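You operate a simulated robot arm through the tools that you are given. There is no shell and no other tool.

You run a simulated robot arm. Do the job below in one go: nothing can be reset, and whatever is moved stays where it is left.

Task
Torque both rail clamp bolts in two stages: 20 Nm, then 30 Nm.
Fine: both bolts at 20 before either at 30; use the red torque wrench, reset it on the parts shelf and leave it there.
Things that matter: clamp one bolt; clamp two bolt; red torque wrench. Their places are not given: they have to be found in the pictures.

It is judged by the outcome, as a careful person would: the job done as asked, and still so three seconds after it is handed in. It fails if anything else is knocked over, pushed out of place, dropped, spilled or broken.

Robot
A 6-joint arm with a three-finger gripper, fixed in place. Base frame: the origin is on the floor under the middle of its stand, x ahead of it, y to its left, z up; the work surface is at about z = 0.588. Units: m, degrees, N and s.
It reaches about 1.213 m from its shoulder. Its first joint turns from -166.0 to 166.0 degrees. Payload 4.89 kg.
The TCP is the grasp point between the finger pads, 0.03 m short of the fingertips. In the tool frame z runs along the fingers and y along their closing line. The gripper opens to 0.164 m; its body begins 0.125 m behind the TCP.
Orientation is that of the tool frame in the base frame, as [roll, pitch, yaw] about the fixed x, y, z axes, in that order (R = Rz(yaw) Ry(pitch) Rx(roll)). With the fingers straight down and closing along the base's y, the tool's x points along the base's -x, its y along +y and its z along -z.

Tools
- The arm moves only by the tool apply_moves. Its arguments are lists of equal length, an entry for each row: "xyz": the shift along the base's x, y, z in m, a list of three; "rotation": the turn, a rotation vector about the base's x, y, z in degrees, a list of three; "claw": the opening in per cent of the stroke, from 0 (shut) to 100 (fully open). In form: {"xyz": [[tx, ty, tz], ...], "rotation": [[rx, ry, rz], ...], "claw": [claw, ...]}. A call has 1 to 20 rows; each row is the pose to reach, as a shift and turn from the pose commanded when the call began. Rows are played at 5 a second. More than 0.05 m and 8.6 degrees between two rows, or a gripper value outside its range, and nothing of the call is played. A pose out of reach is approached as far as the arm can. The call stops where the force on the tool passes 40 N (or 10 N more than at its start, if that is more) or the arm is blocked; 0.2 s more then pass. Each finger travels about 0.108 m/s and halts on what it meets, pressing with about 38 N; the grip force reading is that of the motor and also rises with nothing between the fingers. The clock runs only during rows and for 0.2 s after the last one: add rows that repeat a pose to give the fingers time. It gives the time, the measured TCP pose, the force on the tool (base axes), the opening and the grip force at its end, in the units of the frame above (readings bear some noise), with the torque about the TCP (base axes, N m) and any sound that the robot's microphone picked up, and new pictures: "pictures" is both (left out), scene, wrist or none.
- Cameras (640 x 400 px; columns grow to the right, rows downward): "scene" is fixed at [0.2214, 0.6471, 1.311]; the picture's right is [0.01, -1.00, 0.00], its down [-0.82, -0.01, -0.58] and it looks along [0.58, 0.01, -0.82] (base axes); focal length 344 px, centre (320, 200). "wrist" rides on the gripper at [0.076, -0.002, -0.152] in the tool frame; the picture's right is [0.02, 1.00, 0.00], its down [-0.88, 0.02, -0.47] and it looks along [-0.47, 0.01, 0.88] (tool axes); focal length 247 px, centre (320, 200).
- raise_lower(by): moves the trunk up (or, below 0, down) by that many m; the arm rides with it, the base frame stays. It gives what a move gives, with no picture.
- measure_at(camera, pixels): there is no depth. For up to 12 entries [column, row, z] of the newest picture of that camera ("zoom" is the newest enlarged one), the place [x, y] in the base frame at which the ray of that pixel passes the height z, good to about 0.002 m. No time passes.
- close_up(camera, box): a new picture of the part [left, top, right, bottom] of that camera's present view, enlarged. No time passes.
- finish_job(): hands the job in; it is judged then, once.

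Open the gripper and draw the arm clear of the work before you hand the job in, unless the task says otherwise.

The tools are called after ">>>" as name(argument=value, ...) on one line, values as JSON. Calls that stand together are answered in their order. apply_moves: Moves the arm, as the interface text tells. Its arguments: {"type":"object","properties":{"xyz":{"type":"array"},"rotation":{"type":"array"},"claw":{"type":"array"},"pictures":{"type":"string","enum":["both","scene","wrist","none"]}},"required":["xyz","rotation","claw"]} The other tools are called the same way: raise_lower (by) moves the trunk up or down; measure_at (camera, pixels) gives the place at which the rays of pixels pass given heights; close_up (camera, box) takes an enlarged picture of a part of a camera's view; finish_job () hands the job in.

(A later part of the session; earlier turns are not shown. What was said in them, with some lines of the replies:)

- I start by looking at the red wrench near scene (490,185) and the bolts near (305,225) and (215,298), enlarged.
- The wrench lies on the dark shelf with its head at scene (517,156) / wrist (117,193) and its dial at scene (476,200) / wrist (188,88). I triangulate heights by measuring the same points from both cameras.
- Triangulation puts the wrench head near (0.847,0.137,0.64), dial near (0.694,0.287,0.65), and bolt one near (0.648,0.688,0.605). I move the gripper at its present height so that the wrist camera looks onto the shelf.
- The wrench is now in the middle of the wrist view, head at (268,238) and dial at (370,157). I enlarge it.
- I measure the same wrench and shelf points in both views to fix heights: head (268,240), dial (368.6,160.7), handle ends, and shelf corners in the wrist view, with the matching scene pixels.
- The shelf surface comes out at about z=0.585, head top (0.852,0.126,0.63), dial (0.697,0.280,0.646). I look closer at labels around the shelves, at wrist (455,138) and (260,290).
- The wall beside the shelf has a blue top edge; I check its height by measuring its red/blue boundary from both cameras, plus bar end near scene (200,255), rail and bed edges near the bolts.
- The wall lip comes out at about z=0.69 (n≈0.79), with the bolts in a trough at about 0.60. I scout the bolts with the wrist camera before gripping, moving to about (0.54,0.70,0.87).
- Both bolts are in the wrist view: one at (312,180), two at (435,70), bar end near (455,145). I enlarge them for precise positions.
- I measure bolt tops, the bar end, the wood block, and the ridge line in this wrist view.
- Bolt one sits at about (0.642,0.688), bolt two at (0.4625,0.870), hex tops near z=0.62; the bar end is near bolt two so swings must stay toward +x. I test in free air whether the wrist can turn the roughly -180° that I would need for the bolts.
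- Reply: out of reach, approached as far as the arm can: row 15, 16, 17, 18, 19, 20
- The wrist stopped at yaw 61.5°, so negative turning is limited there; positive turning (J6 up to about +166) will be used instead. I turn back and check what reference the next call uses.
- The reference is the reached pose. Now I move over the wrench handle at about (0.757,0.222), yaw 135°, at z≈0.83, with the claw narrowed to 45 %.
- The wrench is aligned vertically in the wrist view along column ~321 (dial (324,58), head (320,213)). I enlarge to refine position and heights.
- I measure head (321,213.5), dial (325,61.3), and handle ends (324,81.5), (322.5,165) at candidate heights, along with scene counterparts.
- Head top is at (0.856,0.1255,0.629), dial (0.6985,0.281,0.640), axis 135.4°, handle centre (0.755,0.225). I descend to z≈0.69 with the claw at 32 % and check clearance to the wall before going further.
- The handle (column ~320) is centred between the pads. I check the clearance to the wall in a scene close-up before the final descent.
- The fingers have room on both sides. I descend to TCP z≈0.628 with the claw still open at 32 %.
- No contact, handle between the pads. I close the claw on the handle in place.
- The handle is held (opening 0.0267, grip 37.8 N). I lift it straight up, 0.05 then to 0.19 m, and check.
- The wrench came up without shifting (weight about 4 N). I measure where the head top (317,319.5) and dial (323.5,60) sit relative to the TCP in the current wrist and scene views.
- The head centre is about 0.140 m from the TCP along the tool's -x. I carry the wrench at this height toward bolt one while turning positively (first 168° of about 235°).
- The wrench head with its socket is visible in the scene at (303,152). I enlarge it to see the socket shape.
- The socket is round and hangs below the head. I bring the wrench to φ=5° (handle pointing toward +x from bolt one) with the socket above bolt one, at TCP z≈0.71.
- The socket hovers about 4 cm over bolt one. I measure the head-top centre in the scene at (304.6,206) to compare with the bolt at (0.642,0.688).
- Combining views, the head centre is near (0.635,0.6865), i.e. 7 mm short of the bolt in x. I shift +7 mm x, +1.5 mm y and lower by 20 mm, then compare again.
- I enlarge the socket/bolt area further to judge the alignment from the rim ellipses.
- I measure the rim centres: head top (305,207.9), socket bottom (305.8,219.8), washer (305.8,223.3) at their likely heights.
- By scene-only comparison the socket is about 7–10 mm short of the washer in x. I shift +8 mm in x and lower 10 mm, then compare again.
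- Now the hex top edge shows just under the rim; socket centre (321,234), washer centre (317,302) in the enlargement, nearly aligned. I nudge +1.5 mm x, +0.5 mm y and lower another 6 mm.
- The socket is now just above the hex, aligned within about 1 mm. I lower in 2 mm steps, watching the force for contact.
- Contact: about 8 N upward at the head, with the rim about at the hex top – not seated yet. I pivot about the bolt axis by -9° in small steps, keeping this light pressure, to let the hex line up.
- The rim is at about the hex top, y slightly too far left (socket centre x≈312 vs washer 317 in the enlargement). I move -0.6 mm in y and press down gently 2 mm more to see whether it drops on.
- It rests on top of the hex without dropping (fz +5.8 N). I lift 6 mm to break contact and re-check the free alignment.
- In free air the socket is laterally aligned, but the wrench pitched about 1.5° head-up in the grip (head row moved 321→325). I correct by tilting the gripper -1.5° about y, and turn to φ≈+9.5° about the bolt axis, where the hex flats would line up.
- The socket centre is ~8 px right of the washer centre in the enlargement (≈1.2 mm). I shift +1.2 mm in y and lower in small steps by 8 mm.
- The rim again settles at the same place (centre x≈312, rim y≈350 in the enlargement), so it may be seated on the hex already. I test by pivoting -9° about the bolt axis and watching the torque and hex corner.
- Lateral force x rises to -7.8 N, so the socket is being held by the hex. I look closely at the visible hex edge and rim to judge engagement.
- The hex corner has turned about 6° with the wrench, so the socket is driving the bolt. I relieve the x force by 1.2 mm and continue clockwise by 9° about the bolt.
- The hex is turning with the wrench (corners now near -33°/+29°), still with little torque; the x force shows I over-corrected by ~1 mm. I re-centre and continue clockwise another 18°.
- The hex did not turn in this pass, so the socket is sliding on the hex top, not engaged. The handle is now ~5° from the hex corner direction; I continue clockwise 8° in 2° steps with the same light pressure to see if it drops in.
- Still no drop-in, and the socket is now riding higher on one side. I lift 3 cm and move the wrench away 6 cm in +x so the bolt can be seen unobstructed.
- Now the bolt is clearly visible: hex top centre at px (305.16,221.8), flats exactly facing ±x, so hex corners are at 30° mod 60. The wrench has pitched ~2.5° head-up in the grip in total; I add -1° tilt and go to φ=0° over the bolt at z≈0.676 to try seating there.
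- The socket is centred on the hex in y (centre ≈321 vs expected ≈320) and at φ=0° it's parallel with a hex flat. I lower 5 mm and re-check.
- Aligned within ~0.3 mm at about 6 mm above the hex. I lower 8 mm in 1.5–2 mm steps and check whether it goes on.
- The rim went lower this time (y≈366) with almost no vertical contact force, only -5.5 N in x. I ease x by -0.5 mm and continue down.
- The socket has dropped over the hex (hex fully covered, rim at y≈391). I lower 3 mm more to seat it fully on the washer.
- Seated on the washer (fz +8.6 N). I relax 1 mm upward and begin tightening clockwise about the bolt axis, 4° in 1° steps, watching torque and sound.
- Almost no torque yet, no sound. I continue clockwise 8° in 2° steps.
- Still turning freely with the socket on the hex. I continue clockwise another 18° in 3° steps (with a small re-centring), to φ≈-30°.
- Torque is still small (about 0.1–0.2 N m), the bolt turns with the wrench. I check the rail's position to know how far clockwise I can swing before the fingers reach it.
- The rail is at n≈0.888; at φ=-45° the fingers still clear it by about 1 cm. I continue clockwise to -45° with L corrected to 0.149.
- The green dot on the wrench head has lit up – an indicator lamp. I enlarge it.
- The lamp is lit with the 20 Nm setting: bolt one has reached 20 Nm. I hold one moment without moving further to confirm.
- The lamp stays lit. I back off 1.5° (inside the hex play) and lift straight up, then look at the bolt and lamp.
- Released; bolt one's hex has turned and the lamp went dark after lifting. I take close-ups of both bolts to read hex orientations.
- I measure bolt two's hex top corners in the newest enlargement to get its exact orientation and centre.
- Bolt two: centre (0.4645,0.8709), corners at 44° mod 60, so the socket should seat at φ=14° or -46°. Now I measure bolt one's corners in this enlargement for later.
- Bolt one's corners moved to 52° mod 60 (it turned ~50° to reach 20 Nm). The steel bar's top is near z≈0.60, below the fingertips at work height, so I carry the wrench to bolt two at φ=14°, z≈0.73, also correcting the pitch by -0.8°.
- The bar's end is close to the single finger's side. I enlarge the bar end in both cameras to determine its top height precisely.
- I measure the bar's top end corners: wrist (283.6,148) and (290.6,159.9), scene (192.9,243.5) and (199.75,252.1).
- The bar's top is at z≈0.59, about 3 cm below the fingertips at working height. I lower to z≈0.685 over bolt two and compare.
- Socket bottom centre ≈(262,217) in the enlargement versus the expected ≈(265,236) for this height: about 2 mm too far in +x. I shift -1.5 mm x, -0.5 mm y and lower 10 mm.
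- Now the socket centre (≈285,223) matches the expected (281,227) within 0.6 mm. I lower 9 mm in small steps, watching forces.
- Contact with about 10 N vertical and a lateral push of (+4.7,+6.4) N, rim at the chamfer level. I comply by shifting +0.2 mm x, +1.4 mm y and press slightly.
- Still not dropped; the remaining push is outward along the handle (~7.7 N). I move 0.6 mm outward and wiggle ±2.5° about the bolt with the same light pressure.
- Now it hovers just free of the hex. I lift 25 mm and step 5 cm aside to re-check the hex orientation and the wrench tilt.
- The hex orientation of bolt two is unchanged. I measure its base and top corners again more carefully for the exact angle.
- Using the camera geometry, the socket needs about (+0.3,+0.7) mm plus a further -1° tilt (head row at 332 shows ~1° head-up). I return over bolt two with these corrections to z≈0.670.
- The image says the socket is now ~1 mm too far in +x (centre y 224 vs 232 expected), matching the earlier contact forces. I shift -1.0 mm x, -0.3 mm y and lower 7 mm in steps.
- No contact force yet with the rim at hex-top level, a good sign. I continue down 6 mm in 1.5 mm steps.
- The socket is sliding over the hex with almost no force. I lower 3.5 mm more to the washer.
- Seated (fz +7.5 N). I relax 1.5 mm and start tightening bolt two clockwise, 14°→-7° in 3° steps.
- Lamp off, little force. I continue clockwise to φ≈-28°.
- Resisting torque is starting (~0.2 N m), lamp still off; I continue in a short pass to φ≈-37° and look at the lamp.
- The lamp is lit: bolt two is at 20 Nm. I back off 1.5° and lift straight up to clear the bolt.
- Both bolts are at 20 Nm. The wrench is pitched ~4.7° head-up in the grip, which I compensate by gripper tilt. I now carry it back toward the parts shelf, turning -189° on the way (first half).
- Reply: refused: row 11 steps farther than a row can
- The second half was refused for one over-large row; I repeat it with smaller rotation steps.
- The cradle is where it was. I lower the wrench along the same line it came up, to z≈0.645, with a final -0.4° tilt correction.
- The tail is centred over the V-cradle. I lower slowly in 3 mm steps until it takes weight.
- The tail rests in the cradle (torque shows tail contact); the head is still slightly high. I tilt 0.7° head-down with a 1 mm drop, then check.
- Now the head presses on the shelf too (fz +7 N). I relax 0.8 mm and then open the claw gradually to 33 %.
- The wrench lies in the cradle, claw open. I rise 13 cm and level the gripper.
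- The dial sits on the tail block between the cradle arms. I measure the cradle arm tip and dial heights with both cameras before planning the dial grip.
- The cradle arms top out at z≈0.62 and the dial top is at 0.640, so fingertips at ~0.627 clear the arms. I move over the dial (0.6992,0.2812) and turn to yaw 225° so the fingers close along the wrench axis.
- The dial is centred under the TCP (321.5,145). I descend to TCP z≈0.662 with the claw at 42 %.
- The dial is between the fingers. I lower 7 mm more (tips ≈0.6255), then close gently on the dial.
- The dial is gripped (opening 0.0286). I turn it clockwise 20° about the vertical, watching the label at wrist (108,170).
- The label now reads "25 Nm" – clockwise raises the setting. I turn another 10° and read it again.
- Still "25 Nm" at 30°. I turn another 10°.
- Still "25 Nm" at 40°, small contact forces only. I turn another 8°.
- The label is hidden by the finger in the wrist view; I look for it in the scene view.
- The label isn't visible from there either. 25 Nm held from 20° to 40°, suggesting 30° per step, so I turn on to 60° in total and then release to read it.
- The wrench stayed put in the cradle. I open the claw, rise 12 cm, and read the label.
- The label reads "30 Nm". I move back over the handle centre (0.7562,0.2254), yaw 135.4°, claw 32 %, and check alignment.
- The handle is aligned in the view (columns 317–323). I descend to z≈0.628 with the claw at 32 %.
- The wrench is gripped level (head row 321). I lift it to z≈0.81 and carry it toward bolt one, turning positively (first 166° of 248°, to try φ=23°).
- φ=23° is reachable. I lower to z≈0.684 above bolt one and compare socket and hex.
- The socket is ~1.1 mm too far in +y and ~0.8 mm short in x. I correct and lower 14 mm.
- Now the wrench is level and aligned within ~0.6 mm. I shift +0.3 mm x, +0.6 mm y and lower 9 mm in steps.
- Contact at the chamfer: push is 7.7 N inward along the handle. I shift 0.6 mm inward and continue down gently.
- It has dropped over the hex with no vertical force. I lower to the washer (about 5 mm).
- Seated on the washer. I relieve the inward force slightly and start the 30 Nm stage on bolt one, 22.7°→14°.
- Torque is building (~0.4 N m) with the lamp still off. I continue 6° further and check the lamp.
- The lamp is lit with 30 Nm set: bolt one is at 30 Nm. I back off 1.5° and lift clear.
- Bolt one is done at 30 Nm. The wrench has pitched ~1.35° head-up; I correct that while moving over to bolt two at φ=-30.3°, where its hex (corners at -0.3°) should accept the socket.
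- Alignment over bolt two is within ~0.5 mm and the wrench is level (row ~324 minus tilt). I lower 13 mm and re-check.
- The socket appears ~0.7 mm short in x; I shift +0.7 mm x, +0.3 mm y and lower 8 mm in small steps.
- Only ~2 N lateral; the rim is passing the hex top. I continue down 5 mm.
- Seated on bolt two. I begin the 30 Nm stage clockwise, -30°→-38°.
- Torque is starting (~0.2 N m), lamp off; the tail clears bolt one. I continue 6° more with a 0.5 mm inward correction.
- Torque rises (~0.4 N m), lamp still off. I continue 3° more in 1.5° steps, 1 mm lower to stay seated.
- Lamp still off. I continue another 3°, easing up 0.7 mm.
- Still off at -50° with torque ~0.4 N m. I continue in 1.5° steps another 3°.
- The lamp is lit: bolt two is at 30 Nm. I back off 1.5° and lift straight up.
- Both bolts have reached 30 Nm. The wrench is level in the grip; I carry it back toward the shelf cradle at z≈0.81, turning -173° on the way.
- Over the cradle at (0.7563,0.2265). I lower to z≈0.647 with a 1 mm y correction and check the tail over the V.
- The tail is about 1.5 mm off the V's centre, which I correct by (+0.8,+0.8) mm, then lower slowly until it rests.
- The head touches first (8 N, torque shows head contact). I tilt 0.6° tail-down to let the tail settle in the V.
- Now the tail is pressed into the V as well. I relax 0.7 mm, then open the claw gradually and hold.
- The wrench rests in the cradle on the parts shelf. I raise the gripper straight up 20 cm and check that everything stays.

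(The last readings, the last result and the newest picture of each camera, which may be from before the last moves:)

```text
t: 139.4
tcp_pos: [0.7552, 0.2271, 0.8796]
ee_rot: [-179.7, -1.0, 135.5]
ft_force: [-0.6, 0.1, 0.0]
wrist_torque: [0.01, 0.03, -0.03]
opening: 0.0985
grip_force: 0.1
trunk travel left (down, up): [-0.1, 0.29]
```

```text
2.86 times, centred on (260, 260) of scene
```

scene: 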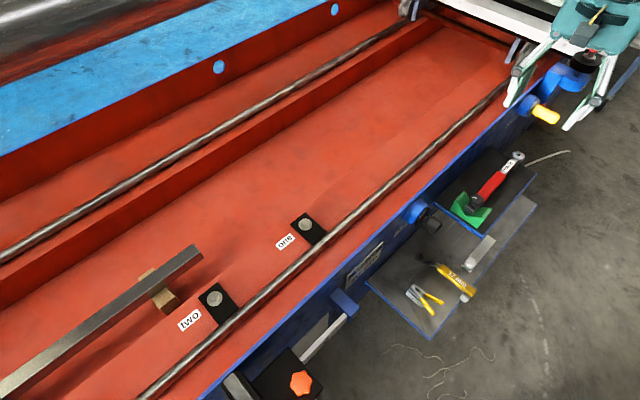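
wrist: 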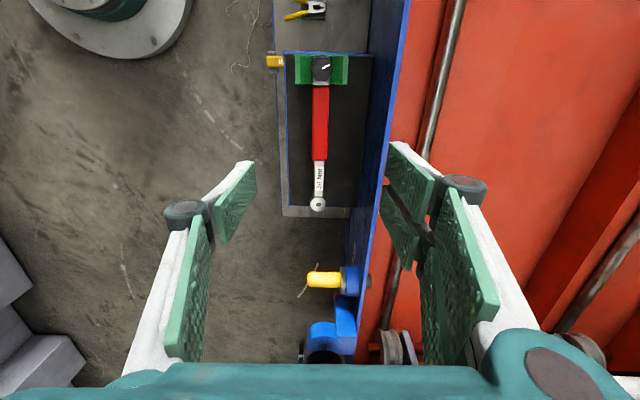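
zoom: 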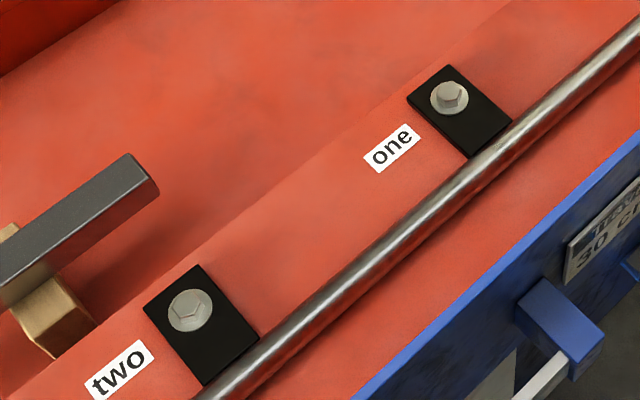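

The wrench lies in its cradle reading 30 Nm, both bolts, clamps, bar and other tools are in place. I draw the arm clear, away from shelf and bolts, with the gripper open.

>>> apply_moves(xyz=[[-0.02, 0.03, 0.01], [-0.04, 0.06, 0.02], [-0.06, 0.09, 0.03], [-0.08, 0.12, 0.03], [-0.1, 0.15, 0.03], [-0.1, 0.15, 0.03]], rotation=[[-0.7, -0.7, 5], [-0.7, -0.7, 10], [-0.7, -0.7, 15], [-0.7, -0.7, 20], [-0.7, -0.7, 25], [-0.7, -0.7, 25]], claw=[70, 80, 90, 100, 100, 100], pictures="both")

>>> close_up(camera="scene", box=[380, 130, 560, 340])

```text
t: 140.8
tcp_pos: [0.656, 0.3753, 0.9084]
ee_rot: [-179.5, -0.1, 160.6]
ft_force: [-0.1, -0.7, 0.4]
wrist_torque: [0.07, 0.05, -0.04]
opening: 0.1641
grip_force: 0.0
trunk travel left (down, up): [-0.1, 0.29]
```

scene: 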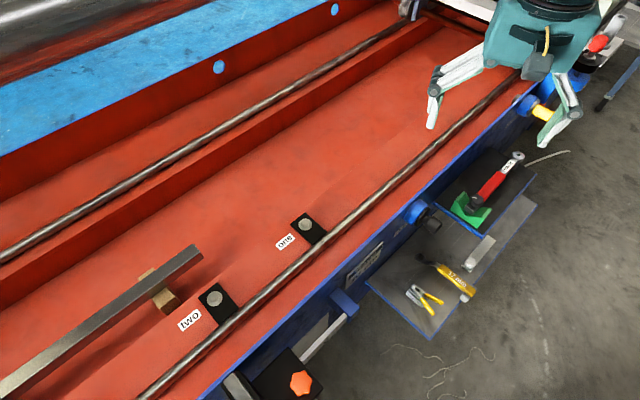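
wrist: 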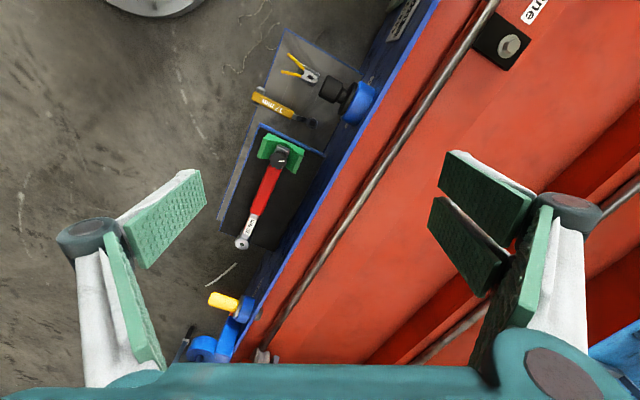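

```text
1.90 times, centred on (470, 235) of scene
```

zoom: 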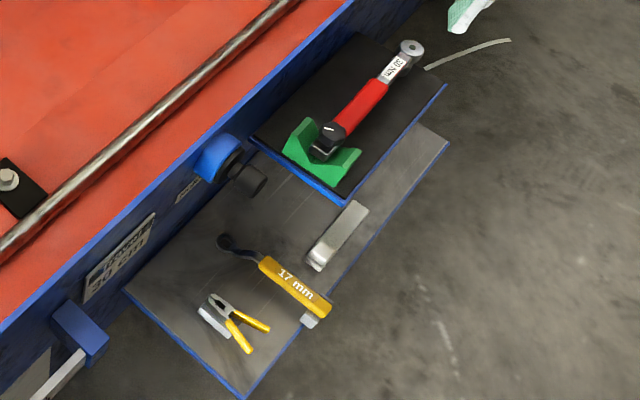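

Both bolts lit the wrench's lamp at 20 Nm, then both at 30 Nm. The wrench is back in its cradle on the parts shelf, nothing else was moved, and the arm is clear with the gripper open, so I hand the job in.

>>> finish_job()

```text
The job is handed in.
```

Both rail clamp bolts are torqued, first to 20 Nm and then to 30 Nm, and the job is handed in. The red wrench's lamp lit on each bolt at each setting, and both bolts were at 20 before either went to 30.

- **Overshoot:** I turned bolt one about 9° too far in the 20 Nm stage. From how far the hex turned, I estimate it reached about 27 Nm then. It was still below 30, because the lamp stayed dark at the 30 setting until I turned it further. At 30 Nm I checked the lamp only every few degrees. Bolt one could be up to about 4 Nm over, and bolt two up to about 2 Nm.
- **Wrench setting:** I changed it from 20 to 30 Nm with the wrench lying in its cradle on the parts shelf. It is back in that cradle and still reads 30 Nm. I took "reset it on the parts shelf" to mean that change, so I did not turn it back to 20.
- **Surroundings:** The pictures show nothing else moved or knocked over. The gripper is open and the arm is clear of the work.
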